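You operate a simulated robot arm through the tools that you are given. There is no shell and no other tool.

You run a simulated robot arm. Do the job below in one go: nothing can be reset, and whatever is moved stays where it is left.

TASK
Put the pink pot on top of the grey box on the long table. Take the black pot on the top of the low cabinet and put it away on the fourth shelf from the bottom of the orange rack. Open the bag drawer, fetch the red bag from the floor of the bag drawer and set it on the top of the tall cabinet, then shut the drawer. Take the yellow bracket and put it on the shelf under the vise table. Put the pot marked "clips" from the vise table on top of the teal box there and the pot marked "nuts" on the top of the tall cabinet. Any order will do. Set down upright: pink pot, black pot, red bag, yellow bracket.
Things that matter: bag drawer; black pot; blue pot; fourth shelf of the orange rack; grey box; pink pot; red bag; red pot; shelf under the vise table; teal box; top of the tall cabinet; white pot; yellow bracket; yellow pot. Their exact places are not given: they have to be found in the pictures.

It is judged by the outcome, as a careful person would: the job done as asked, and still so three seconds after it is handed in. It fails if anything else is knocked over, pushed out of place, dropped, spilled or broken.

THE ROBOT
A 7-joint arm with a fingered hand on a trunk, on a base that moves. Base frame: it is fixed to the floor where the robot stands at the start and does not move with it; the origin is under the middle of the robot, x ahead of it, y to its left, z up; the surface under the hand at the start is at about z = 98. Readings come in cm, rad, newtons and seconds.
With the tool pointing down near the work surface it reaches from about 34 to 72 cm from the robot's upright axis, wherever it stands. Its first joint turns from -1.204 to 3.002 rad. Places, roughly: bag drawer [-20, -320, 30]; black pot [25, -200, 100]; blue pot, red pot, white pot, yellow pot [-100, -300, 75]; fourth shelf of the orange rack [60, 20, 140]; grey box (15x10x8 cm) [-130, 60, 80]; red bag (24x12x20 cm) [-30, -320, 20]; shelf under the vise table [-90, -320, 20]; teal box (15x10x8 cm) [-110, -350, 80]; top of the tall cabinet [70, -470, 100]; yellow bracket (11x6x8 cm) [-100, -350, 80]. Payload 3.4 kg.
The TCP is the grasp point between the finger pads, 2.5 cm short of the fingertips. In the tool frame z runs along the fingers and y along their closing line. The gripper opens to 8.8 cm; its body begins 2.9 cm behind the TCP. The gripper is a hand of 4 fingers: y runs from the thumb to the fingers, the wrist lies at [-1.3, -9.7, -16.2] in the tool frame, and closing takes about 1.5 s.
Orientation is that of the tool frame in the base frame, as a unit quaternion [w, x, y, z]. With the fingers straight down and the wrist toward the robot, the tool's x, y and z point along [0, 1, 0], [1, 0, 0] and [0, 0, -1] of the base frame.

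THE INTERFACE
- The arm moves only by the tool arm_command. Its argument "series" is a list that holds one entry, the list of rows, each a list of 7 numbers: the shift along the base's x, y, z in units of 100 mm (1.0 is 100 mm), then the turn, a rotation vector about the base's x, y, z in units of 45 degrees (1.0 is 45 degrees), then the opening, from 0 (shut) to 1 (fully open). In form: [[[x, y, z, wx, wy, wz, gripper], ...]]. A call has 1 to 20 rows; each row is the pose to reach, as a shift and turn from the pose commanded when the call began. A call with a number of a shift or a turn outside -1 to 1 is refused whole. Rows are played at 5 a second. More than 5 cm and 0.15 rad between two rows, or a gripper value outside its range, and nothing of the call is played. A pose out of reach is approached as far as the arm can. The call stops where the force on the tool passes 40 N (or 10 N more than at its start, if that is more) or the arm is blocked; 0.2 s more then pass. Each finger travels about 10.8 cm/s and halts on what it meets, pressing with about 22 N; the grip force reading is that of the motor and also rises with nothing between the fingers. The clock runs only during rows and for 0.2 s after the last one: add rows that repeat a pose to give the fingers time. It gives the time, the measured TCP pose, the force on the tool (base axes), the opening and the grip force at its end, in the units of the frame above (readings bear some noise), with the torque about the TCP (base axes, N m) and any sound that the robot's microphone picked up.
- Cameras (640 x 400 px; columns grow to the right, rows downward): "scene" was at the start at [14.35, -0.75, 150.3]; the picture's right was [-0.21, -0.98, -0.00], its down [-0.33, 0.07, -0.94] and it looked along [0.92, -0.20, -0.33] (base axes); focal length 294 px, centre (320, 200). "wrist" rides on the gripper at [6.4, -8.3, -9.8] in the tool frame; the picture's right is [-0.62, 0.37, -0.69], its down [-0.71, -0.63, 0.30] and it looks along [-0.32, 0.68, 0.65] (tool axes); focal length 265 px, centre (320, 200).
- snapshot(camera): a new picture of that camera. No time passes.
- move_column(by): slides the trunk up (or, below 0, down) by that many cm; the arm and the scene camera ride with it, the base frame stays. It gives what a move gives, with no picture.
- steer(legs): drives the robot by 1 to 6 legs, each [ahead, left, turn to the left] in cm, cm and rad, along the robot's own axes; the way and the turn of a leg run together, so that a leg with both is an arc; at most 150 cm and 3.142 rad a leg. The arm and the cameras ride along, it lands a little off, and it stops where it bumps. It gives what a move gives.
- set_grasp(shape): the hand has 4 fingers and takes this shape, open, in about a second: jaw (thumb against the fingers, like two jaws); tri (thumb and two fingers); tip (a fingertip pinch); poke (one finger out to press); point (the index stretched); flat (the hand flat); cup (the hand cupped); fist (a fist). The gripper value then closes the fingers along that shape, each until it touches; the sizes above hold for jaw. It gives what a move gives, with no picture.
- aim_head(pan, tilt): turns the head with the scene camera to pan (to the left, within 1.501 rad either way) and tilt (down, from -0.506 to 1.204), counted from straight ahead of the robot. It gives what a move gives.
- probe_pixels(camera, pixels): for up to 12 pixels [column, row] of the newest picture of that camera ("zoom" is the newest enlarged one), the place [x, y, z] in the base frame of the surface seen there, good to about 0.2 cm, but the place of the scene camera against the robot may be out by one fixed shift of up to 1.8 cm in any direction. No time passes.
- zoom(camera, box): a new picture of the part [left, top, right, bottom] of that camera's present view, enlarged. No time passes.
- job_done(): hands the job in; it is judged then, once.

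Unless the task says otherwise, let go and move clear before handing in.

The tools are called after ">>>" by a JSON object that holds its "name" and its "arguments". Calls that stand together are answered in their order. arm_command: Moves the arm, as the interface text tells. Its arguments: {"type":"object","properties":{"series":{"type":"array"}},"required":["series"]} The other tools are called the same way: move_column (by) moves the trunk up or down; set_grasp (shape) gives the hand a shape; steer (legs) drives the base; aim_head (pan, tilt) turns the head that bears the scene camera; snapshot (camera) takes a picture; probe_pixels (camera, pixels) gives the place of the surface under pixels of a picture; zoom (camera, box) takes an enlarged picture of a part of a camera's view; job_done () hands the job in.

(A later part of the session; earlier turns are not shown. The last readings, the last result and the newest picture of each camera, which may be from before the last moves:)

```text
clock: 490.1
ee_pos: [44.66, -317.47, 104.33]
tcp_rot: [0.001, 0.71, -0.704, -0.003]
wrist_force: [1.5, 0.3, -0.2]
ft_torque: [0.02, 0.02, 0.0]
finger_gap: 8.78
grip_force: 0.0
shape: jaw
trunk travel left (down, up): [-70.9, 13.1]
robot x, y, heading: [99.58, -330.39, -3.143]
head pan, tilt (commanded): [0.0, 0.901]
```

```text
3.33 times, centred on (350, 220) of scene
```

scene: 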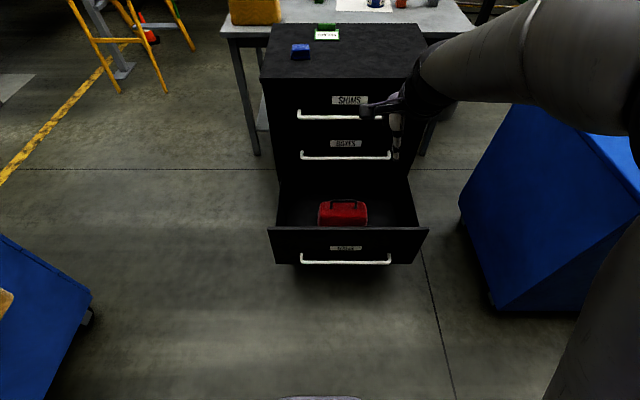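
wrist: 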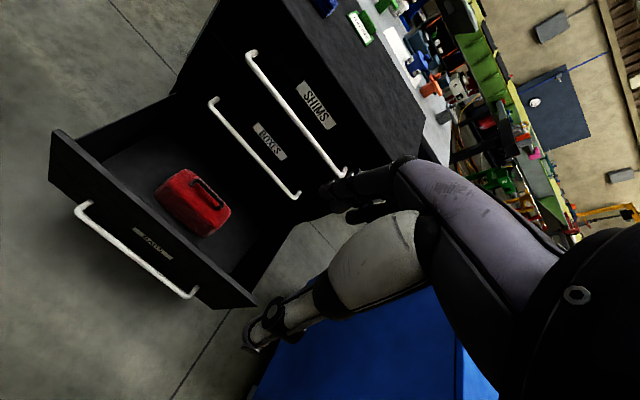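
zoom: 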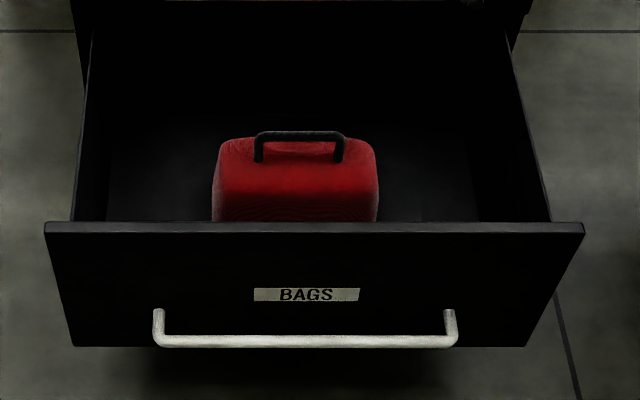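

Bag handle bar: along y, centre (6.9,-319.3), top z≈35.7; bag top ≈30; drawer front's top edge z≈44 at x≈27. I drive in 26 cm, lower the trunk 40 cm and check.

>>> {"name": "steer", "arguments": {"legs": [[26, 2, 0]]}}

>>> {"name": "move_column", "arguments": {"by": -40}}

>>> {"name": "aim_head", "arguments": {"pan": -0.15, "tilt": 0.75}}

>>> {"name": "snapshot", "arguments": {"camera": "scene"}}

>>> {"name": "snapshot", "arguments": {"camera": "wrist"}}

```text
clock: 491.9
ee_pos: [18.96, -318.93, 104.32]
tcp_rot: [0.001, 0.708, -0.707, -0.003]
wrist_force: [-0.9, 0.2, -0.4]
ft_torque: [-0.02, -0.01, 0.0]
finger_gap: 8.8
grip_force: 0.0
shape: jaw
trunk travel left (down, up): [-70.9, 13.1]
robot x, y, heading: [73.87, -332.56, 3.139]
head pan, tilt (commanded): [0.0, 0.901]
```

```text
clock: 495.7
ee_pos: [19.05, -318.94, 64.48]
tcp_rot: [0.001, 0.707, -0.707, -0.003]
wrist_force: [0.0, 0.2, -1.0]
ft_torque: [0.01, -0.04, 0.02]
finger_gap: 8.77
grip_force: 0.2
shape: jaw
trunk travel left (down, up): [-30.9, 53.1]
robot x, y, heading: [73.39, -332.11, 3.134]
head pan, tilt (commanded): [0.0, 0.901]
```

```text
clock: 496.4
ee_pos: [19.2, -318.87, 64.34]
tcp_rot: [-0.001, -0.707, 0.708, 0.002]
wrist_force: [0.0, 0.4, -0.9]
ft_torque: [-0.01, -0.04, -0.03]
finger_gap: 8.78
grip_force: 0.1
shape: jaw
trunk travel left (down, up): [-30.9, 53.1]
robot x, y, heading: [73.92, -332.43, 3.133]
head pan, tilt (commanded): [-0.15, 0.75]
```

```text
taken
```

scene: 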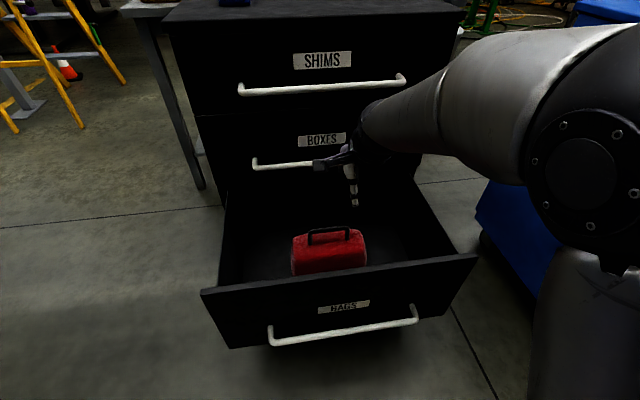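

```text
taken
```

wrist: 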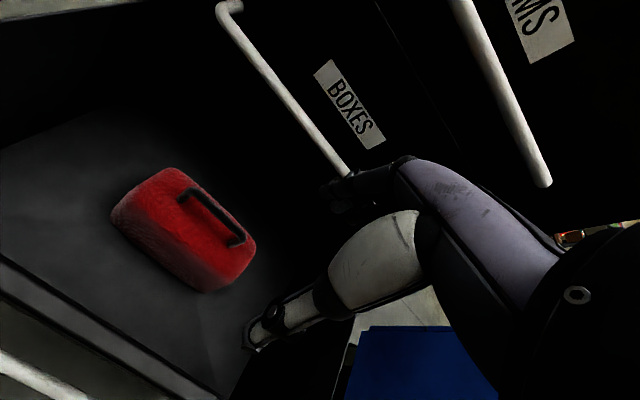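

>>> {"name": "probe_pixels", "arguments": {"camera": "wrist", "pixels": [[211, 211], [195, 199], [226, 225], [182, 192], [239, 238], [150, 200], [215, 250], [170, 235], [30, 290], [230, 390], [200, 360]]}}

>>> {"name": "zoom", "arguments": {"camera": "wrist", "box": [90, 140, 290, 310]}}

```text
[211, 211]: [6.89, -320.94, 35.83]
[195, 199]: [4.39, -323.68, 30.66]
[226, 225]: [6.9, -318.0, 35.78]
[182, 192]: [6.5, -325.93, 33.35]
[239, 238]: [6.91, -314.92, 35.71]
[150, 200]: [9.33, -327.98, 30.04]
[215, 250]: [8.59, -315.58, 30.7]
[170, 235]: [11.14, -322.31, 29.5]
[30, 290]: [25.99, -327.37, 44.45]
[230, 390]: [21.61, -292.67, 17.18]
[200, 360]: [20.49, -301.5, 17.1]
```

```text
2.35 times, centred on (190, 225) of wrist
```

zoom: 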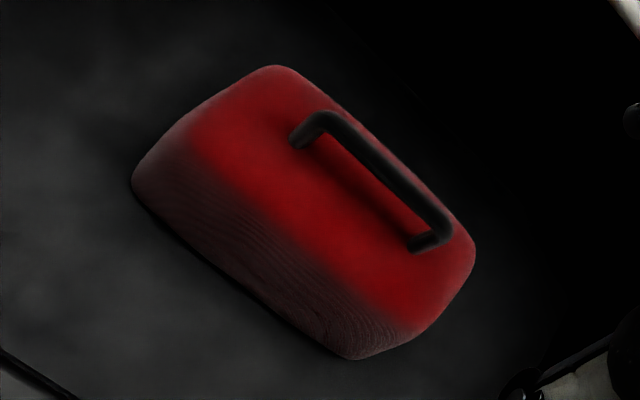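

Handle centre (6.9,-319.6), top 35.8. I bring the hand over it and down in stages.

>>> {"name": "arm_command", "arguments": {"series": [[[-0.4, -0.02, -0.2, 0, 0, 0, 0.7], [-0.8, -0.05, -0.4, 0, 0, 0, 0.7], [-1.0, -0.07, -0.8, 0, 0, 0, 0.7], [-1.0, -0.07, -1.0, 0, 0, 0, 0.7]]]}}

>>> {"name": "arm_command", "arguments": {"series": [[[-0.11, 0, -0.3, 0, 0, 0, 0.7], [-0.22, 0, -0.6, 0, 0, 0, 0.7], [-0.22, 0, -0.9, 0, 0, 0, 0.7], [-0.22, 0, -0.9, 0, 0, 0, 0.7]]]}}

>>> {"name": "snapshot", "arguments": {"camera": "wrist"}}

>>> {"name": "snapshot", "arguments": {"camera": "scene"}}

```text
clock: 497.4
ee_pos: [8.9, -319.41, 54.22]
tcp_rot: [0.0, 0.708, -0.707, -0.002]
wrist_force: [0.8, -0.6, 0.6]
ft_torque: [0.02, 0.0, 0.01]
finger_gap: 6.18
grip_force: 0.0
shape: jaw
trunk travel left (down, up): [-30.9, 53.1]
robot x, y, heading: [73.89, -332.38, 3.134]
head pan, tilt (commanded): [-0.15, 0.75]
```

```text
clock: 498.4
ee_pos: [6.78, -319.33, 45.37]
tcp_rot: [0.0, 0.708, -0.707, -0.004]
wrist_force: [-0.5, 0.3, 0.1]
ft_torque: [-0.01, -0.01, 0.0]
finger_gap: 6.18
grip_force: 0.0
shape: jaw
trunk travel left (down, up): [-30.9, 53.1]
robot x, y, heading: [74.26, -331.97, 3.136]
head pan, tilt (commanded): [-0.15, 0.75]
```

```text
taken
```

wrist: 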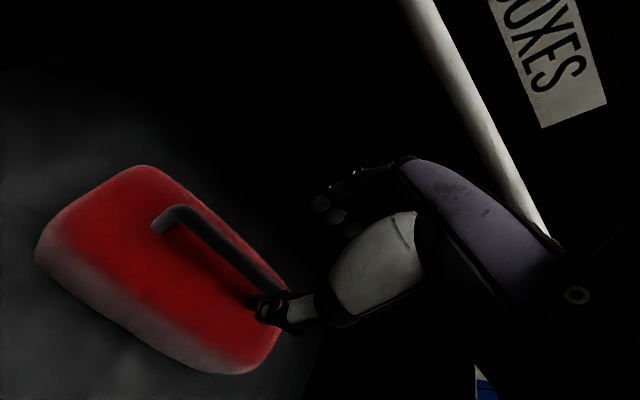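

```text
taken
```

scene: 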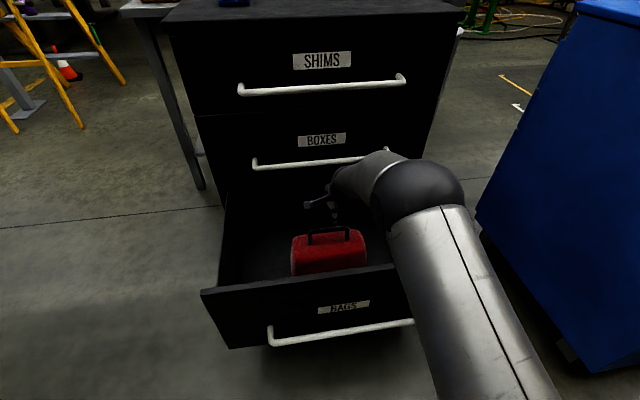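

>>> {"name": "probe_pixels", "arguments": {"camera": "scene", "pixels": [[420, 185], [430, 240], [460, 300], [395, 235], [370, 175], [395, 265], [480, 350]]}}

```text
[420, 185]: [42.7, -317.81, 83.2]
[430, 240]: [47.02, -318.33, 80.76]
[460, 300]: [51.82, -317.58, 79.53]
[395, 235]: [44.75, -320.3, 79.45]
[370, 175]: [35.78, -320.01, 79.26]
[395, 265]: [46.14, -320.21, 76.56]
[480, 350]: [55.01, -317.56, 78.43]
```

The elbow and forearm are well above the drawer front. I lower the last 10 cm so the fingers straddle the handle.

>>> {"name": "arm_command", "arguments": {"series": [[[0.01, -0.02, -0.3, 0, 0, 0, 0.7], [0.01, -0.02, -0.6, 0, 0, 0, 0.7], [0.01, -0.02, -0.85, 0, 0, 0, 0.7], [0.01, -0.02, -1.0, 0, 0, 0, 0.7], [0.01, -0.02, -1.0, 0, 0, 0, 0.7]]]}}

>>> {"name": "snapshot", "arguments": {"camera": "wrist"}}

>>> {"name": "zoom", "arguments": {"camera": "scene", "box": [240, 150, 440, 300]}}

```text
clock: 499.6
ee_pos: [7.22, -319.67, 35.42]
tcp_rot: [0.0, 0.707, -0.707, -0.003]
wrist_force: [-0.3, 0.7, 1.2]
ft_torque: [-0.01, 0.0, -0.05]
finger_gap: 6.17
grip_force: 0.0
shape: jaw
trunk travel left (down, up): [-30.9, 53.1]
robot x, y, heading: [73.91, -332.42, 3.13]
head pan, tilt (commanded): [-0.15, 0.75]
```

```text
taken
```

wrist: 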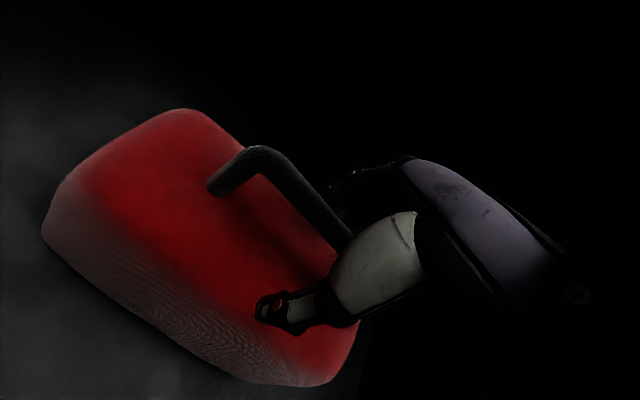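

```text
2.67 times, centred on (340, 225) of scene
```

zoom: 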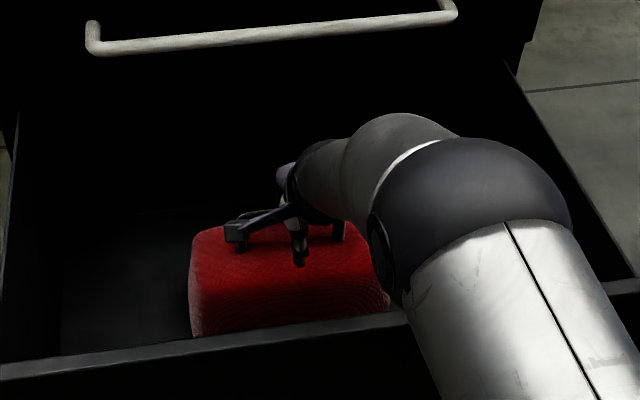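

The bar is between the thumb and fingers. I lower 0.5 cm more and close.

>>> {"name": "arm_command", "arguments": {"series": [[[-0.02, 0, -0.05, 0, 0, 0, 0.7], [-0.02, 0, -0.05, 0, 0, 0, 0.4], [-0.02, 0, -0.05, 0, 0, 0, 0.2], [-0.02, 0, -0.05, 0, 0, 0, 0], [-0.02, 0, -0.05, 0, 0, 0, 0], [-0.02, 0, -0.05, 0, 0, 0, 0], [-0.02, 0, -0.05, 0, 0, 0, 0], [-0.02, 0, -0.05, 0, 0, 0, 0]]]}}

>>> {"name": "arm_command", "arguments": {"series": [[[0, 0, 0.05, 0, 0, 0, 0], [0, 0, 0.15, 0, 0, 0, 0], [0, 0, 0.3, 0, 0, 0, 0], [0, 0, 0.3, 0, 0, 0, 0]]]}}

>>> {"name": "snapshot", "arguments": {"camera": "wrist"}}

>>> {"name": "zoom", "arguments": {"camera": "scene", "box": [240, 150, 440, 300]}}

```text
clock: 501.4
ee_pos: [6.94, -319.74, 34.76]
tcp_rot: [0.0, 0.707, -0.707, -0.003]
wrist_force: [0.7, -0.1, -0.2]
ft_torque: [-0.02, 0.0, 0.04]
finger_gap: 0.02
grip_force: 22.5
shape: jaw
trunk travel left (down, up): [-30.9, 53.1]
robot x, y, heading: [73.81, -332.42, 3.133]
head pan, tilt (commanded): [-0.15, 0.75]
```

```text
clock: 502.4
ee_pos: [6.8, -319.75, 38.01]
tcp_rot: [0.0, 0.707, -0.707, -0.003]
wrist_force: [-0.7, -0.3, -5.1]
ft_torque: [0.0, -0.04, 0.01]
finger_gap: 0.02
grip_force: 21.9
shape: jaw
trunk travel left (down, up): [-30.9, 53.1]
robot x, y, heading: [73.83, -332.92, 3.134]
head pan, tilt (commanded): [-0.15, 0.75]
```

```text
taken
```

wrist: 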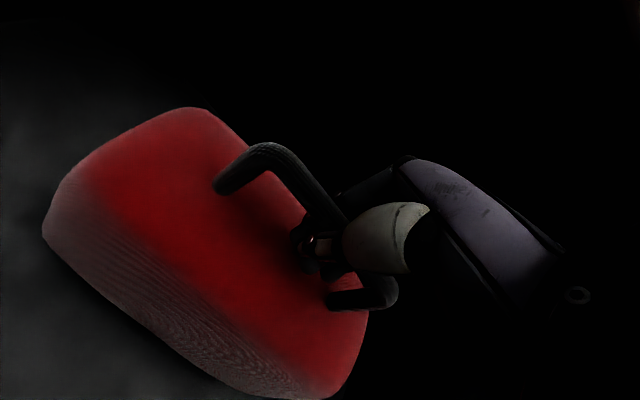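

```text
2.67 times, centred on (340, 225) of scene
```

zoom: 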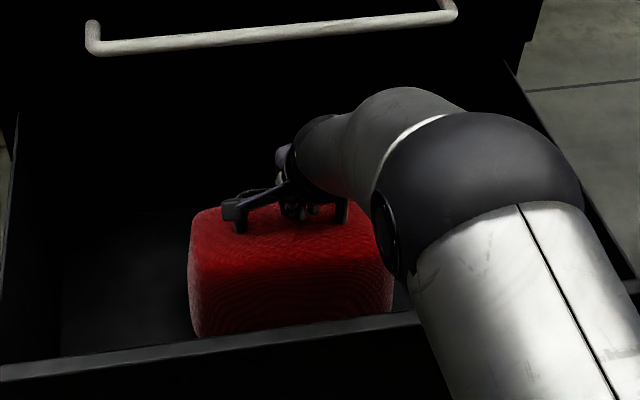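

The fingers closed fully under the bar, hooking the handle, and I feel ~5 N of weight. I lift a few more centimetres slowly and shift to the middle of the drawer.

>>> {"name": "arm_command", "arguments": {"series": [[[0, 0, 0.15, 0, 0, 0, 0], [0, 0, 0.3, 0, 0, 0, 0], [0.1, 0, 0.4, 0, 0, 0, 0], [0.2, 0, 0.45, 0, 0, 0, 0], [0.3, 0, 0.5, 0, 0, 0, 0], [0.4, 0, 0.5, 0, 0, 0, 0], [0.4, 0, 0.5, 0, 0, 0, 0]]]}}

>>> {"name": "snapshot", "arguments": {"camera": "wrist"}}

>>> {"name": "snapshot", "arguments": {"camera": "scene"}}

```text
clock: 504.0
ee_pos: [10.86, -319.88, 42.86]
tcp_rot: [0.001, 0.707, -0.707, -0.003]
wrist_force: [0.7, 0.5, -4.8]
ft_torque: [-0.03, -0.01, 0.01]
finger_gap: 0.02
grip_force: 22.1
shape: jaw
trunk travel left (down, up): [-30.9, 53.1]
robot x, y, heading: [73.92, -332.42, 3.139]
head pan, tilt (commanded): [-0.15, 0.75]
```

```text
taken
```

wrist: 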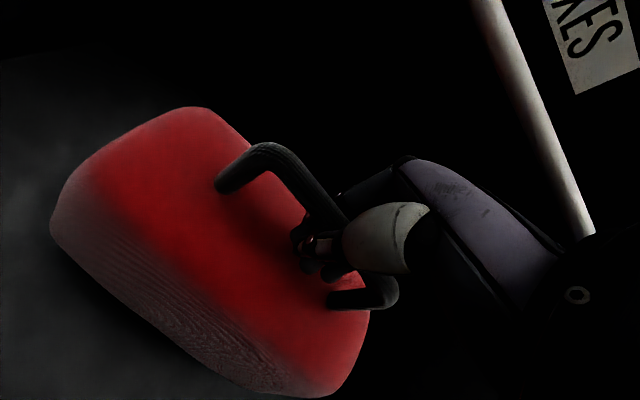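

```text
taken
```

scene: 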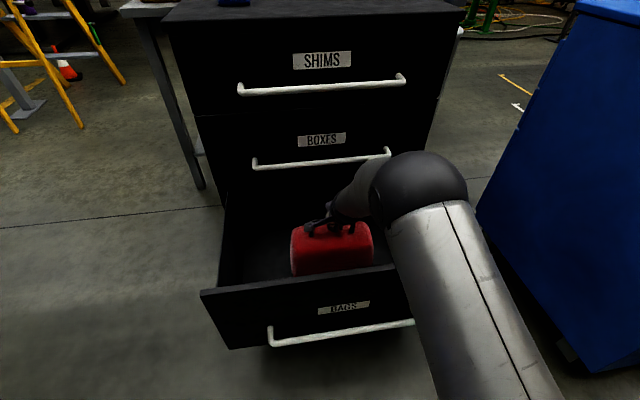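

The bag hangs steadily. I raise it out of the drawer with the trunk.

>>> {"name": "move_column", "arguments": {"by": 40}}

>>> {"name": "snapshot", "arguments": {"camera": "scene"}}

>>> {"name": "snapshot", "arguments": {"camera": "wrist"}}

```text
clock: 507.9
ee_pos: [10.75, -319.81, 82.92]
tcp_rot: [0.0, 0.707, -0.707, -0.003]
wrist_force: [-0.2, 0.5, -5.4]
ft_torque: [-0.02, -0.02, 0.0]
finger_gap: 0.0
grip_force: 22.4
shape: jaw
trunk travel left (down, up): [-70.9, 13.1]
robot x, y, heading: [74.07, -332.46, 3.138]
head pan, tilt (commanded): [-0.15, 0.75]
```

```text
taken
```

scene: 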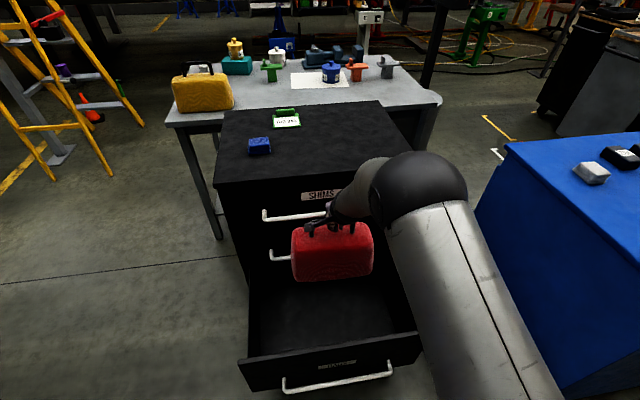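

```text
taken
```

wrist: 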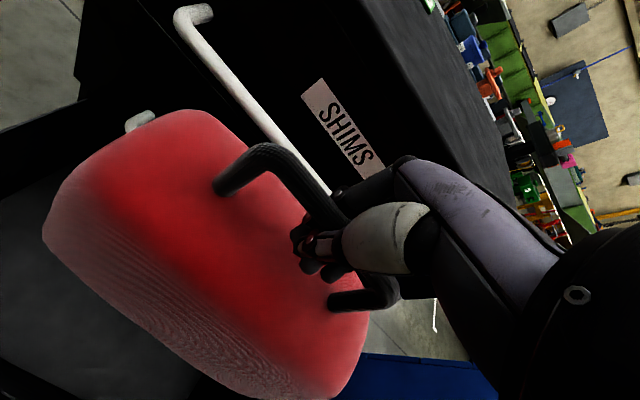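

The bag is clear of the drawer. I probe the handle and bag to learn how far the bag's bottom hangs below the TCP.

>>> {"name": "probe_pixels", "arguments": {"camera": "wrist", "pixels": [[265, 158], [285, 175], [300, 190], [250, 165], [380, 290], [150, 160], [200, 250], [280, 330], [230, 130]]}}

>>> {"name": "probe_pixels", "arguments": {"camera": "scene", "pixels": [[332, 280], [300, 278], [365, 274], [332, 240], [310, 232], [355, 228], [332, 260]]}}

```text
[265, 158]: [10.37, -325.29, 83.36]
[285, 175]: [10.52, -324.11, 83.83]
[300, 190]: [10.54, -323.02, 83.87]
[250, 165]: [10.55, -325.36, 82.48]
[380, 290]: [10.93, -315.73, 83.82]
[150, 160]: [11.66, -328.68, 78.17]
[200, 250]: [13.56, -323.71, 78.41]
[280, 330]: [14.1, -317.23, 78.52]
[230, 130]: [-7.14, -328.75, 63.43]
```

```text
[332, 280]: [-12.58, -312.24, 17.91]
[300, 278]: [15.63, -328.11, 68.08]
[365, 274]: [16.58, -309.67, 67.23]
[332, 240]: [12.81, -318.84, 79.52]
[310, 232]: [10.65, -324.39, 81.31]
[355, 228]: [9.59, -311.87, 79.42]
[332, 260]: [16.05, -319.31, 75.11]
```

The bag's bottom hangs 17.8 cm below the TCP. I back away from the drawer, then raise the arm and trunk so the bag can clear the tall cabinet's top.

>>> {"name": "steer", "arguments": {"legs": [[-32, 0, 0]]}}

>>> {"name": "arm_command", "arguments": {"series": [[[0.1, 0, 0.3, 0, 0, 0, 0], [0.2, 0, 0.6, 0, 0, 0, 0], [0.3, 0, 0.9, 0, 0, 0, 0], [0.3, 0, 1.0, 0, 0, 0, 0]]]}}

>>> {"name": "arm_command", "arguments": {"series": [[[0.05, 0, 0.3, 0, 0, 0, 0], [0.1, 0, 0.6, 0, 0, 0, 0], [0.1, 0, 0.9, 0, 0, 0, 0], [0.1, 0, 1.0, 0, 0, 0, 0]]]}}

>>> {"name": "arm_command", "arguments": {"series": [[[0, 0, 0.3, 0, 0, 0, 0], [0, 0, 0.6, 0, 0, 0, 0], [0, 0, 0.9, 0, 0, 0, 0], [0, 0, 1.0, 0, 0, 0, 0]]]}}

>>> {"name": "move_column", "arguments": {"by": 13}}

>>> {"name": "snapshot", "arguments": {"camera": "scene"}}

```text
clock: 510.0
ee_pos: [43.13, -320.3, 82.93]
tcp_rot: [0.0, 0.708, -0.706, -0.002]
wrist_force: [0.3, -0.2, -4.5]
ft_torque: [0.0, 0.0, -0.03]
finger_gap: 0.01
grip_force: 21.8
shape: jaw
trunk travel left (down, up): [-70.9, 13.1]
robot x, y, heading: [106.65, -332.47, 3.137]
head pan, tilt (commanded): [-0.15, 0.75]
```

```text
clock: 511.0
ee_pos: [46.1, -320.33, 92.69]
tcp_rot: [0.0, 0.708, -0.706, -0.002]
wrist_force: [0.2, -0.4, -5.2]
ft_torque: [0.01, -0.04, -0.01]
finger_gap: 0.0
grip_force: 22.0
shape: jaw
trunk travel left (down, up): [-70.9, 13.1]
robot x, y, heading: [106.26, -332.25, 3.135]
head pan, tilt (commanded): [-0.15, 0.75]
```

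```text
clock: 512.0
ee_pos: [47.04, -320.35, 102.82]
tcp_rot: [-0.001, 0.708, -0.706, -0.002]
wrist_force: [0.3, 0.1, -4.5]
ft_torque: [-0.01, 0.01, 0.04]
finger_gap: 0.03
grip_force: 22.2
shape: jaw
trunk travel left (down, up): [-70.9, 13.1]
robot x, y, heading: [106.2, -332.27, 3.135]
head pan, tilt (commanded): [-0.15, 0.75]
```

```text
clock: 513.0
ee_pos: [46.96, -320.31, 112.9]
tcp_rot: [-0.001, 0.708, -0.706, -0.003]
wrist_force: [-0.3, -0.7, -5.3]
ft_torque: [-0.02, -0.03, 0.0]
finger_gap: 0.03
grip_force: 22.0
shape: jaw
trunk travel left (down, up): [-70.9, 13.1]
robot x, y, heading: [106.25, -332.58, 3.142]
head pan, tilt (commanded): [-0.15, 0.75]
```

```text
clock: 514.6
ee_pos: [46.92, -320.24, 125.66]
tcp_rot: [-0.001, 0.707, -0.707, -0.002]
wrist_force: [-0.3, 0.7, -4.4]
ft_torque: [0.0, -0.03, 0.03]
finger_gap: 0.02
grip_force: 21.8
shape: jaw
trunk travel left (down, up): [-83.9, 0.1]
robot x, y, heading: [106.25, -332.63, 3.14]
head pan, tilt (commanded): [-0.15, 0.75]
```

```text
taken
```

scene: 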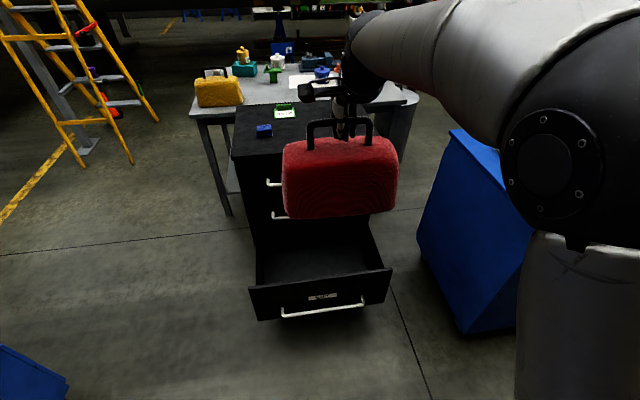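

The bag hangs well (bottom ≈107.9). I raise it 3 cm more and drive around: slide to the aisle between the cabinets, forward past them, and turn to face the tall cabinet.

>>> {"name": "arm_command", "arguments": {"series": [[[0, 0, 0.15, 0, 0, 0, 0], [0, 0, 0.3, 0, 0, 0, 0], [0, 0, 0.3, 0, 0, 0, 0]]]}}

>>> {"name": "steer", "arguments": {"legs": [[0, 56, 0], [136, 0, 0]]}}

>>> {"name": "aim_head", "arguments": {"pan": 0.3, "tilt": 0.4}}

>>> {"name": "snapshot", "arguments": {"camera": "scene"}}

```text
clock: 515.4
ee_pos: [46.87, -320.4, 128.88]
tcp_rot: [0.001, 0.708, -0.706, -0.003]
wrist_force: [0.2, -0.1, -5.3]
ft_torque: [-0.02, -0.01, -0.02]
finger_gap: 0.0
grip_force: 21.7
shape: jaw
trunk travel left (down, up): [-83.9, 0.1]
robot x, y, heading: [106.1, -332.35, 3.144]
head pan, tilt (commanded): [-0.15, 0.75]
```

```text
clock: 524.9
ee_pos: [-87.96, -376.74, 128.86]
tcp_rot: [0.001, 0.71, -0.704, -0.002]
wrist_force: [0.2, 0.0, -4.9]
ft_torque: [0.04, -0.02, 0.03]
finger_gap: 0.0
grip_force: 22.5
shape: jaw
trunk travel left (down, up): [-83.9, 0.1]
robot x, y, heading: [-28.43, -388.65, -3.137]
head pan, tilt (commanded): [-0.15, 0.75]
```

```text
clock: 525.8
ee_pos: [-87.99, -376.63, 128.83]
tcp_rot: [0.001, 0.711, -0.703, -0.003]
wrist_force: [-0.2, 0.5, -5.6]
ft_torque: [0.01, -0.05, 0.01]
finger_gap: 0.01
grip_force: 22.3
shape: jaw
trunk travel left (down, up): [-83.9, 0.1]
robot x, y, heading: [-28.53, -388.21, -3.141]
head pan, tilt (commanded): [0.3, 0.4]
```

```text
taken
```

scene: 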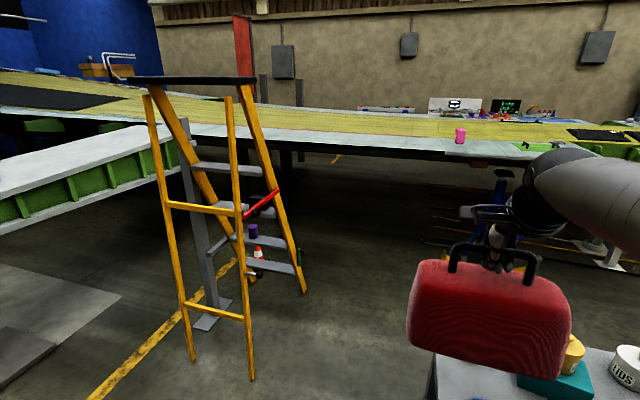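

Clear all around for the turn. I rotate left 180° to face +x and look.

>>> {"name": "steer", "arguments": {"legs": [[0, 0, 1.571], [0, 0, 1.571]]}}

>>> {"name": "aim_head", "arguments": {"pan": -0.2, "tilt": 0.5}}

>>> {"name": "snapshot", "arguments": {"camera": "scene"}}

```text
clock: 533.9
ee_pos: [30.89, -398.92, 128.9]
tcp_rot: [0.002, 0.697, 0.717, 0.0]
wrist_force: [0.2, -0.5, -4.3]
ft_torque: [0.04, 0.04, 0.01]
finger_gap: 0.0
grip_force: 21.4
shape: jaw
trunk travel left (down, up): [-83.9, 0.1]
robot x, y, heading: [-28.61, -388.34, 0.025]
head pan, tilt (commanded): [0.3, 0.4]
```

```text
clock: 534.9
ee_pos: [30.89, -398.99, 128.78]
tcp_rot: [0.003, 0.697, 0.717, 0.001]
wrist_force: [0.1, 0.1, -4.7]
ft_torque: [0.0, 0.05, -0.02]
finger_gap: 0.0
grip_force: 22.3
shape: jaw
trunk travel left (down, up): [-83.9, 0.1]
robot x, y, heading: [-28.29, -388.68, 0.023]
head pan, tilt (commanded): [-0.201, 0.499]
```

```text
taken
```

scene: 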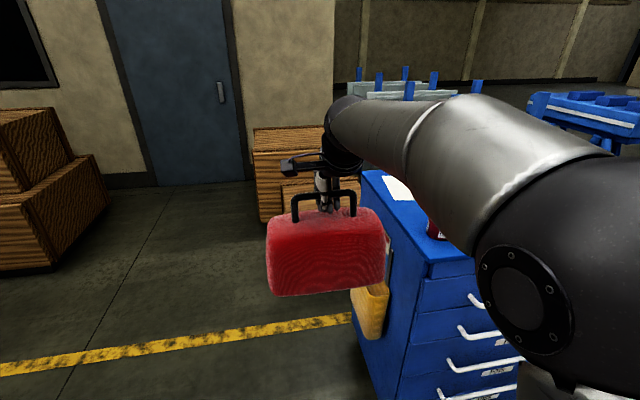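

I back off slightly and slide right along the cabinet's front to the free right side.

>>> {"name": "steer", "arguments": {"legs": [[-8, 0, -0.024], [0, -86, 0]]}}

>>> {"name": "aim_head", "arguments": {"pan": -0.05, "tilt": 0.55}}

>>> {"name": "snapshot", "arguments": {"camera": "scene"}}

>>> {"name": "snapshot", "arguments": {"camera": "wrist"}}

```text
clock: 540.0
ee_pos: [22.84, -484.61, 128.78]
tcp_rot: [0.002, 0.702, 0.712, 0.0]
wrist_force: [-1.1, -0.3, -3.7]
ft_torque: [0.0, 0.05, -0.01]
finger_gap: 0.0
grip_force: 21.6
shape: jaw
trunk travel left (down, up): [-83.9, 0.1]
robot x, y, heading: [-36.55, -473.09, 0.01]
head pan, tilt (commanded): [-0.201, 0.499]
```

```text
clock: 540.7
ee_pos: [22.92, -484.55, 128.95]
tcp_rot: [0.002, 0.701, 0.713, 0.0]
wrist_force: [0.9, 0.8, -5.5]
ft_torque: [-0.04, 0.05, 0.0]
finger_gap: 0.01
grip_force: 22.2
shape: jaw
trunk travel left (down, up): [-83.9, 0.1]
robot x, y, heading: [-36.19, -473.07, 0.009]
head pan, tilt (commanded): [-0.051, 0.55]
```

```text
taken
```

scene: 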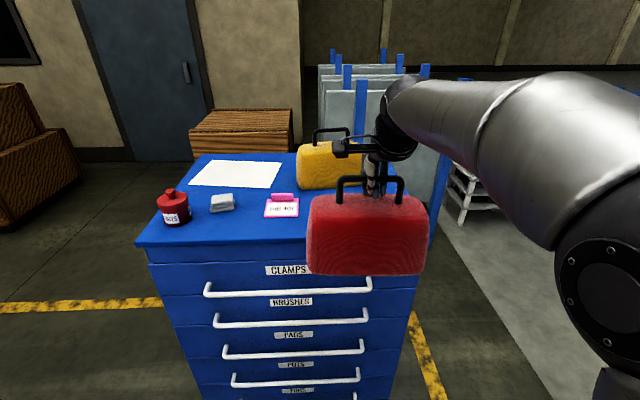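

```text
taken
```

wrist: 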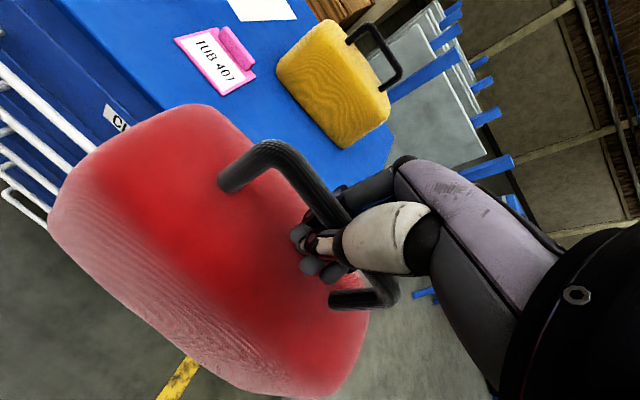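

I probe the pink tag, yellow bag and cabinet edges around the target spot.

>>> {"name": "probe_pixels", "arguments": {"camera": "wrist", "pixels": [[178, 42], [225, 92], [255, 70], [285, 65], [345, 145], [320, 90], [385, 120], [300, 130], [150, 60], [390, 45], [350, 30], [260, 110]]}}

>>> {"name": "probe_pixels", "arguments": {"camera": "scene", "pixels": [[265, 217], [298, 215], [300, 188], [320, 190], [140, 245], [440, 240], [315, 225], [330, 130], [436, 225], [430, 180]]}}

```text
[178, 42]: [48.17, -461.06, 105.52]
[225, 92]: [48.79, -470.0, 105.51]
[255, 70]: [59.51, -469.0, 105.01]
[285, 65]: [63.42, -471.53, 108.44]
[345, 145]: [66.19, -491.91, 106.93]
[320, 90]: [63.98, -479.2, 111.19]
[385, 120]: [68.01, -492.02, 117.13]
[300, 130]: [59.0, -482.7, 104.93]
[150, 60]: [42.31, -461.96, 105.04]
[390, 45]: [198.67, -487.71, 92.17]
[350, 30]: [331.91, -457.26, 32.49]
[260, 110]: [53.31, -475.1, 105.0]
```

```text
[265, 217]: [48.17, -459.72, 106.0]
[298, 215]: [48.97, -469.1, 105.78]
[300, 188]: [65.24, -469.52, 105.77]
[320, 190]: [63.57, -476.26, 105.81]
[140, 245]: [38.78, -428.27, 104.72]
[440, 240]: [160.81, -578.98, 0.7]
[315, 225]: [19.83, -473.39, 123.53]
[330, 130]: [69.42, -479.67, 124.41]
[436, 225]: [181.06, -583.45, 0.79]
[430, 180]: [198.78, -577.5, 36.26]
```

The free patch is x≈39–62, y≈-471…-504. I drive forward 27 cm to put the bag centre at about (50,-486).

>>> {"name": "steer", "arguments": {"legs": [[26.8, -1.4, -0.009]]}}

>>> {"name": "snapshot", "arguments": {"camera": "scene"}}

>>> {"name": "snapshot", "arguments": {"camera": "wrist"}}

```text
clock: 542.6
ee_pos: [49.01, -486.32, 128.97]
tcp_rot: [0.003, 0.705, 0.709, 0.0]
wrist_force: [-0.9, -0.3, -4.6]
ft_torque: [-0.01, 0.05, 0.0]
finger_gap: 0.01
grip_force: 23.0
shape: jaw
trunk travel left (down, up): [-83.9, 0.1]
robot x, y, heading: [-10.22, -474.47, -0.001]
head pan, tilt (commanded): [-0.051, 0.55]
```

```text
taken
```

scene: 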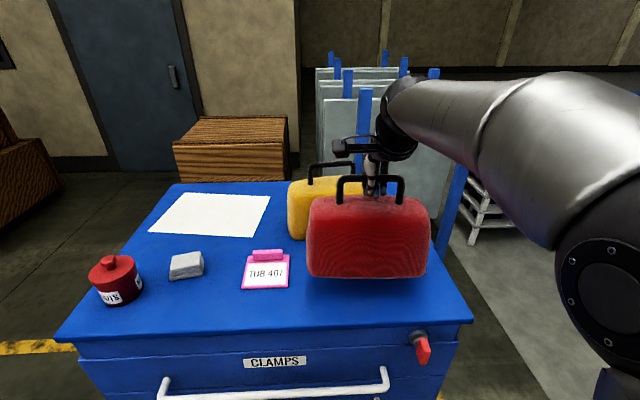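

```text
taken
```

wrist: 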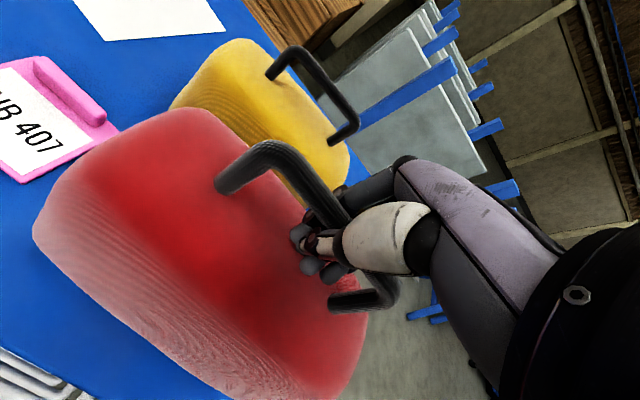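

The bag is over the free patch. I lower 5.5 cm and then by small steps.

>>> {"name": "arm_command", "arguments": {"series": [[[0, 0, -0.15, 0, 0, 0, 0], [0, 0, -0.3, 0, 0, 0, 0], [0, 0, -0.45, 0, 0, 0, 0], [0, 0, -0.55, 0, 0, 0, 0], [0, 0, -0.55, 0, 0, 0, 0]]]}}

>>> {"name": "zoom", "arguments": {"camera": "scene", "box": [240, 140, 480, 320]}}

>>> {"name": "arm_command", "arguments": {"series": [[[0, 0, -0.03, 0, 0, 0, 0], [0, 0, -0.06, 0, 0, 0, 0], [0, 0, -0.06, 0, 0, 0, 0]]]}}

```text
clock: 543.8
ee_pos: [49.04, -486.35, 123.35]
tcp_rot: [0.001, 0.705, 0.709, -0.001]
wrist_force: [-0.5, -0.2, -4.6]
ft_torque: [0.0, 0.04, 0.01]
finger_gap: 0.0
grip_force: 21.9
shape: jaw
trunk travel left (down, up): [-83.9, 0.1]
robot x, y, heading: [-10.0, -474.67, 0.005]
head pan, tilt (commanded): [-0.051, 0.55]
```

```text
2.22 times, centred on (360, 230) of scene
```

zoom: 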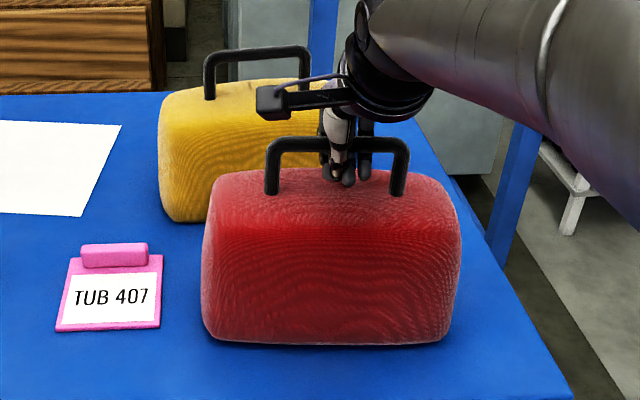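

```text
clock: 544.6
ee_pos: [49.1, -486.4, 122.88]
tcp_rot: [0.002, 0.705, 0.709, 0.0]
wrist_force: [-0.8, 0.3, -4.5]
ft_torque: [0.0, 0.05, -0.02]
finger_gap: 0.0
grip_force: 21.8
shape: jaw
trunk travel left (down, up): [-83.9, 0.1]
robot x, y, heading: [-10.06, -474.55, -0.004]
head pan, tilt (commanded): [-0.051, 0.55]
```

Almost there; the weight is still on the hand. I keep lowering slowly until it is taken by the cabinet.

>>> {"name": "arm_command", "arguments": {"series": [[[0, 0, -0.02, 0, 0, 0, 0], [0, 0, -0.04, 0, 0, 0, 0], [0, 0, -0.04, 0, 0, 0, 0]]]}}

>>> {"name": "arm_command", "arguments": {"series": [[[0, 0, -0.02, 0, 0, 0, 0], [0, 0, -0.04, 0, 0, 0, 0], [0, 0, -0.04, 0, 0, 0, 0]]]}}

>>> {"name": "arm_command", "arguments": {"series": [[[0, 0, -0.02, 0, 0, 0, 0], [0, 0, -0.04, 0, 0, 0, 0], [0, 0, -0.04, 0, 0, 0, 0]]]}}

```text
clock: 545.4
ee_pos: [49.1, -486.28, 122.55]
tcp_rot: [0.002, 0.705, 0.709, 0.001]
wrist_force: [2.2, -0.1, 2.5]
ft_torque: [0.03, 0.02, 0.01]
finger_gap: 0.01
grip_force: 22.0
shape: jaw
trunk travel left (down, up): [-83.9, 0.1]
robot x, y, heading: [-10.34, -474.4, -0.002]
head pan, tilt (commanded): [-0.051, 0.55]
```

```text
clock: 546.2
ee_pos: [49.13, -486.32, 122.1]
tcp_rot: [0.003, 0.705, 0.709, 0.0]
wrist_force: [2.4, 0.5, 3.1]
ft_torque: [0.01, 0.02, -0.01]
finger_gap: 0.0
grip_force: 21.9
shape: jaw
trunk travel left (down, up): [-83.9, 0.1]
robot x, y, heading: [-10.21, -473.98, -0.001]
head pan, tilt (commanded): [-0.051, 0.55]
```

```text
clock: 547.0
ee_pos: [49.03, -486.25, 121.62]
tcp_rot: [0.003, 0.705, 0.709, 0.001]
wrist_force: [2.4, -0.9, 3.0]
ft_torque: [0.02, -0.01, -0.05]
finger_gap: 0.0
grip_force: 22.1
shape: jaw
trunk travel left (down, up): [-83.9, 0.1]
robot x, y, heading: [-10.31, -474.36, -0.003]
head pan, tilt (commanded): [-0.051, 0.55]
```

The bag is standing on the cabinet. I open the hand slowly and rise.

>>> {"name": "arm_command", "arguments": {"series": [[[0, 0, 0, 0, 0, 0, 0.2], [0, 0, 0, 0, 0, 0, 0.4], [0, 0, 0, 0, 0, 0, 0.6], [0, 0, 0, 0, 0, 0, 0.8], [0, 0, 0, 0, 0, 0, 0.8], [0, 0, 0, 0, 0, 0, 0.8]]]}}

>>> {"name": "snapshot", "arguments": {"camera": "wrist"}}

>>> {"name": "zoom", "arguments": {"camera": "scene", "box": [240, 140, 480, 320]}}

```text
clock: 548.4
ee_pos: [49.04, -486.28, 121.55]
tcp_rot: [0.002, 0.705, 0.709, 0.0]
wrist_force: [-0.4, -1.2, 0.7]
ft_torque: [-0.01, -0.04, 0.0]
finger_gap: 7.01
grip_force: 0.0
shape: jaw
trunk travel left (down, up): [-83.9, 0.1]
robot x, y, heading: [-10.67, -474.48, -0.001]
head pan, tilt (commanded): [-0.051, 0.55]
```

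```text
taken
```

wrist: 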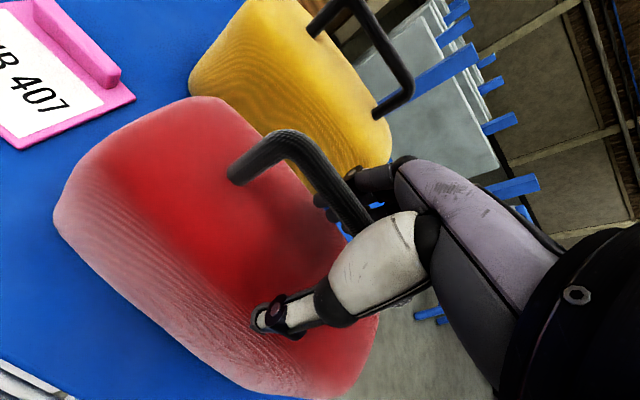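

```text
2.22 times, centred on (360, 230) of scene
```

zoom: 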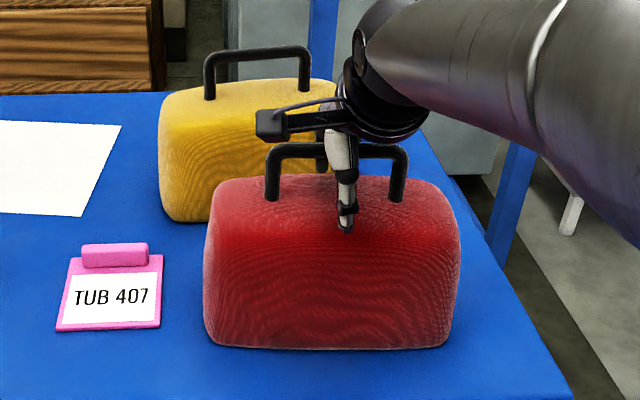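

The bag stands upright. I raise the hand clear of the handle.

>>> {"name": "arm_command", "arguments": {"series": [[[0, 0, 0.1, 0, 0, 0, 0.8], [0, 0, 0.25, 0, 0, 0, 0.8], [0, 0, 0.45, 0, 0, 0, 0.8], [0, 0, 0.7, 0, 0, 0, 0.8], [0, 0, 0.9, 0, 0, 0, 0.8]]]}}

>>> {"name": "steer", "arguments": {"legs": [[-30, 0, 0]]}}

>>> {"name": "snapshot", "arguments": {"camera": "scene"}}

```text
clock: 549.6
ee_pos: [49.1, -486.36, 130.34]
tcp_rot: [0.002, 0.705, 0.709, 0.0]
wrist_force: [0.0, -0.8, -0.2]
ft_torque: [-0.03, -0.03, 0.01]
finger_gap: 7.03
grip_force: 0.2
shape: jaw
trunk travel left (down, up): [-83.9, 0.1]
robot x, y, heading: [-10.27, -473.96, 0.0]
head pan, tilt (commanded): [-0.051, 0.55]
```

```text
clock: 551.6
ee_pos: [19.86, -486.63, 130.29]
tcp_rot: [0.002, 0.706, 0.709, 0.0]
wrist_force: [0.1, -0.2, -0.4]
ft_torque: [0.01, 0.01, 0.04]
finger_gap: 7.05
grip_force: 0.1
shape: jaw
trunk travel left (down, up): [-83.9, 0.1]
robot x, y, heading: [-39.26, -473.85, -0.004]
head pan, tilt (commanded): [-0.051, 0.55]
```

```text
taken
```

scene: 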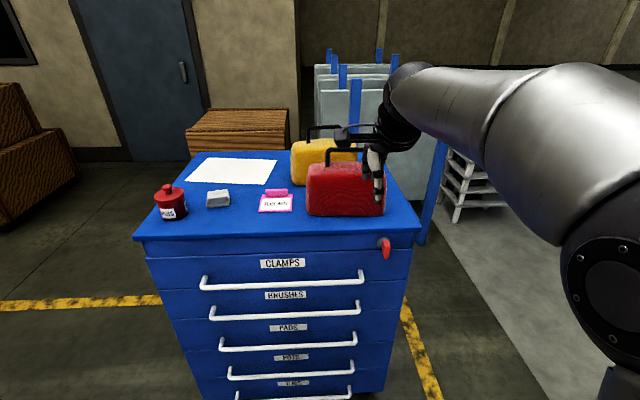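

The red bag stands on the tall cabinet with everything else in place. Now I return to shut the drawer: slide left, turn around and back along the aisle.

>>> {"name": "steer", "arguments": {"legs": [[0, 86, 0], [0, 0, -1.571], [0, 0, -1.571]]}}

>>> {"name": "aim_head", "arguments": {"pan": -0.6, "tilt": 0.6}}

>>> {"name": "snapshot", "arguments": {"camera": "scene"}}

```text
clock: 555.7
ee_pos: [19.95, -405.3, 130.37]
tcp_rot: [0.002, 0.695, 0.719, -0.001]
wrist_force: [-0.2, 0.5, 0.5]
ft_torque: [0.0, 0.01, -0.03]
finger_gap: 7.02
grip_force: 0.0
shape: jaw
trunk travel left (down, up): [-83.9, 0.1]
robot x, y, heading: [-39.55, -395.23, 0.026]
head pan, tilt (commanded): [-0.051, 0.55]
stopped in leg 1: the robot was blocked; the commanded pose is now the measured one
```

```text
clock: 556.6
ee_pos: [20.0, -405.63, 130.43]
tcp_rot: [0.003, 0.695, 0.719, 0.0]
wrist_force: [0.5, 0.1, 0.6]
ft_torque: [0.0, -0.04, 0.0]
finger_gap: 7.05
grip_force: 0.0
shape: jaw
trunk travel left (down, up): [-83.9, 0.1]
robot x, y, heading: [-39.57, -395.3, 0.031]
head pan, tilt (commanded): [-0.6, 0.6]
```

```text
taken
```

scene: 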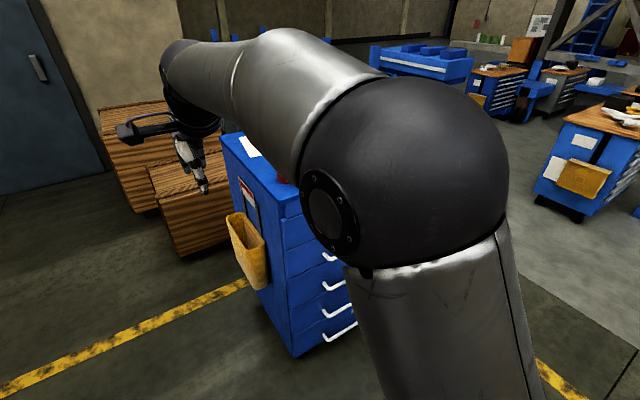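

I bumped something on my left (likely the vise table's corner). I look left to check that nothing moved.

>>> {"name": "aim_head", "arguments": {"pan": 1.5, "tilt": 0.6}}

>>> {"name": "snapshot", "arguments": {"camera": "scene"}}

>>> {"name": "probe_pixels", "arguments": {"camera": "scene", "pixels": [[100, 200], [60, 250], [200, 250], [300, 300], [20, 300], [60, 150]]}}

```text
clock: 558.6
ee_pos: [20.04, -405.62, 130.39]
tcp_rot: [0.002, 0.694, 0.72, 0.0]
wrist_force: [0.5, -0.1, -0.2]
ft_torque: [0.04, 0.0, 0.01]
finger_gap: 7.01
grip_force: 0.1
shape: jaw
trunk travel left (down, up): [-83.9, 0.1]
robot x, y, heading: [-39.64, -395.04, 0.025]
head pan, tilt (commanded): [1.499, 0.6]
```

```text
taken
```

scene: 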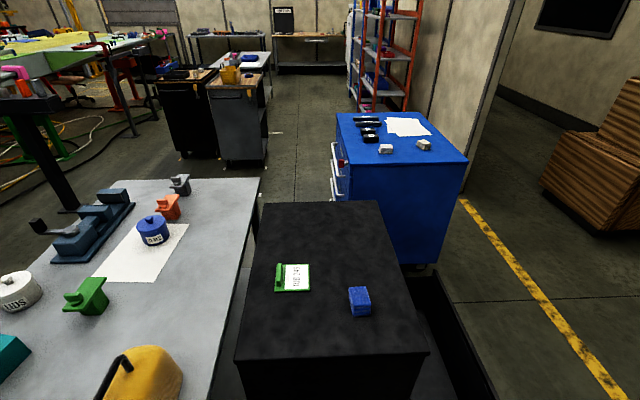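

```text
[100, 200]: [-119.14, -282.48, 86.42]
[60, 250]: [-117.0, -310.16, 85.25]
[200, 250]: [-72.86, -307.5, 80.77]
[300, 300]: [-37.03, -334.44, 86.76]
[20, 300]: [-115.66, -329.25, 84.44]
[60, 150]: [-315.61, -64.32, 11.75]
```

>>> {"name": "aim_head", "arguments": {"pan": 1.5, "tilt": 1.1}}

>>> {"name": "snapshot", "arguments": {"camera": "scene"}}

>>> {"name": "probe_pixels", "arguments": {"camera": "scene", "pixels": [[40, 100], [100, 150], [60, 250], [20, 200], [200, 150], [230, 250], [330, 150]]}}

```text
clock: 559.6
ee_pos: [19.89, -405.57, 130.36]
tcp_rot: [0.002, 0.695, 0.719, 0.0]
wrist_force: [0.2, 0.1, -0.5]
ft_torque: [-0.03, 0.01, 0.02]
finger_gap: 7.03
grip_force: 0.0
shape: jaw
trunk travel left (down, up): [-83.9, 0.1]
robot x, y, heading: [-39.93, -395.54, 0.031]
head pan, tilt (commanded): [1.499, 1.1]
```

```text
taken
```

scene: 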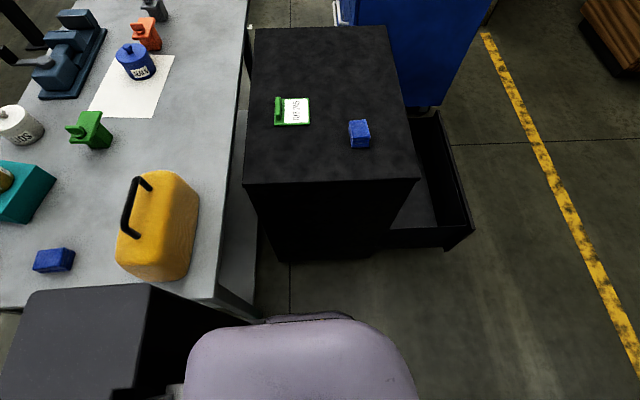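

```text
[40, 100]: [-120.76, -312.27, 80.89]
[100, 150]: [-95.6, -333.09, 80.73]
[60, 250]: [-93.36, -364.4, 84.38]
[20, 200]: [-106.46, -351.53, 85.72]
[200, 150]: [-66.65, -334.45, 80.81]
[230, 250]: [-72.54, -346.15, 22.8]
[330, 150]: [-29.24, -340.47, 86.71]
```

I only brushed the table's corner with my rear; the table's items look in place. I pull forward, then turn around at the spot that worked before.

>>> {"name": "steer", "arguments": {"legs": [[13, 0, -0.028], [0, 3, 0], [0, 0, -1.571], [0, 0, -1.571]]}}

>>> {"name": "aim_head", "arguments": {"pan": -0.2, "tilt": 0.6}}

>>> {"name": "snapshot", "arguments": {"camera": "scene"}}

```text
clock: 569.0
ee_pos: [-85.44, -377.46, 130.32]
tcp_rot: [0.0, -0.695, 0.719, 0.003]
wrist_force: [-0.4, -1.0, 0.3]
ft_torque: [-0.03, 0.02, 0.01]
finger_gap: 6.98
grip_force: 0.1
shape: jaw
trunk travel left (down, up): [-83.9, 0.1]
robot x, y, heading: [-26.56, -391.94, 3.099]
head pan, tilt (commanded): [1.499, 1.1]
```

```text
clock: 570.8
ee_pos: [-85.46, -377.63, 130.41]
tcp_rot: [0.0, -0.695, 0.719, 0.002]
wrist_force: [0.2, 0.3, 0.4]
ft_torque: [0.0, -0.02, -0.03]
finger_gap: 7.02
grip_force: 0.2
shape: jaw
trunk travel left (down, up): [-83.9, 0.1]
robot x, y, heading: [-26.6, -392.13, 3.103]
head pan, tilt (commanded): [-0.201, 0.6]
```

```text
taken
```

scene: 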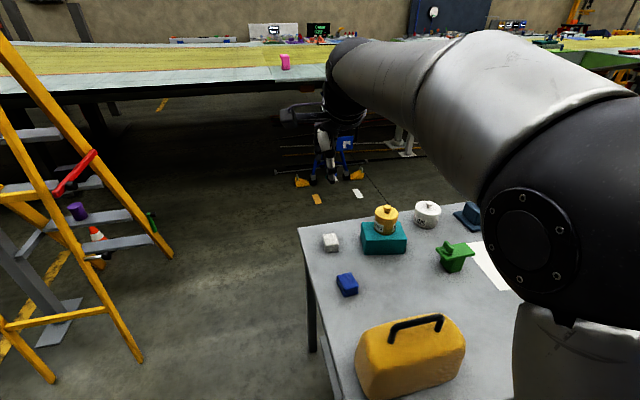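

The vise table is undisturbed (CLIPS on teal box visible). I straighten up and back along the aisle, then slide right to face the open drawer.

>>> {"name": "steer", "arguments": {"legs": [[0, -4, 0.04], [-131, 0, 0], [0, -56, 0]]}}

>>> {"name": "aim_head", "arguments": {"pan": -0.1, "tilt": 0.75}}

>>> {"name": "snapshot", "arguments": {"camera": "scene"}}

```text
clock: 580.6
ee_pos: [48.61, -320.12, 130.2]
tcp_rot: [0.0, -0.689, 0.725, 0.002]
wrist_force: [-0.2, -0.8, -0.6]
ft_torque: [-0.02, 0.02, 0.04]
finger_gap: 7.04
grip_force: 0.1
shape: jaw
trunk travel left (down, up): [-83.9, 0.1]
robot x, y, heading: [107.44, -335.23, 3.084]
head pan, tilt (commanded): [-0.201, 0.6]
```

```text
clock: 581.3
ee_pos: [48.55, -319.99, 130.24]
tcp_rot: [0.001, -0.69, 0.724, 0.002]
wrist_force: [-0.5, 0.4, 0.7]
ft_torque: [-0.02, 0.0, -0.02]
finger_gap: 7.02
grip_force: 0.2
shape: jaw
trunk travel left (down, up): [-83.9, 0.1]
robot x, y, heading: [107.3, -335.34, 3.086]
head pan, tilt (commanded): [-0.099, 0.75]
```

```text
taken
```

scene: 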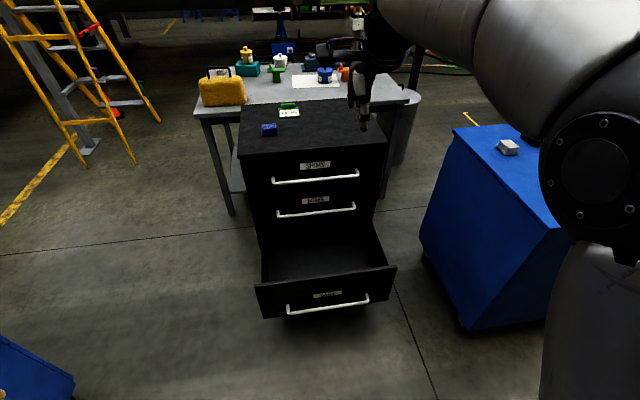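

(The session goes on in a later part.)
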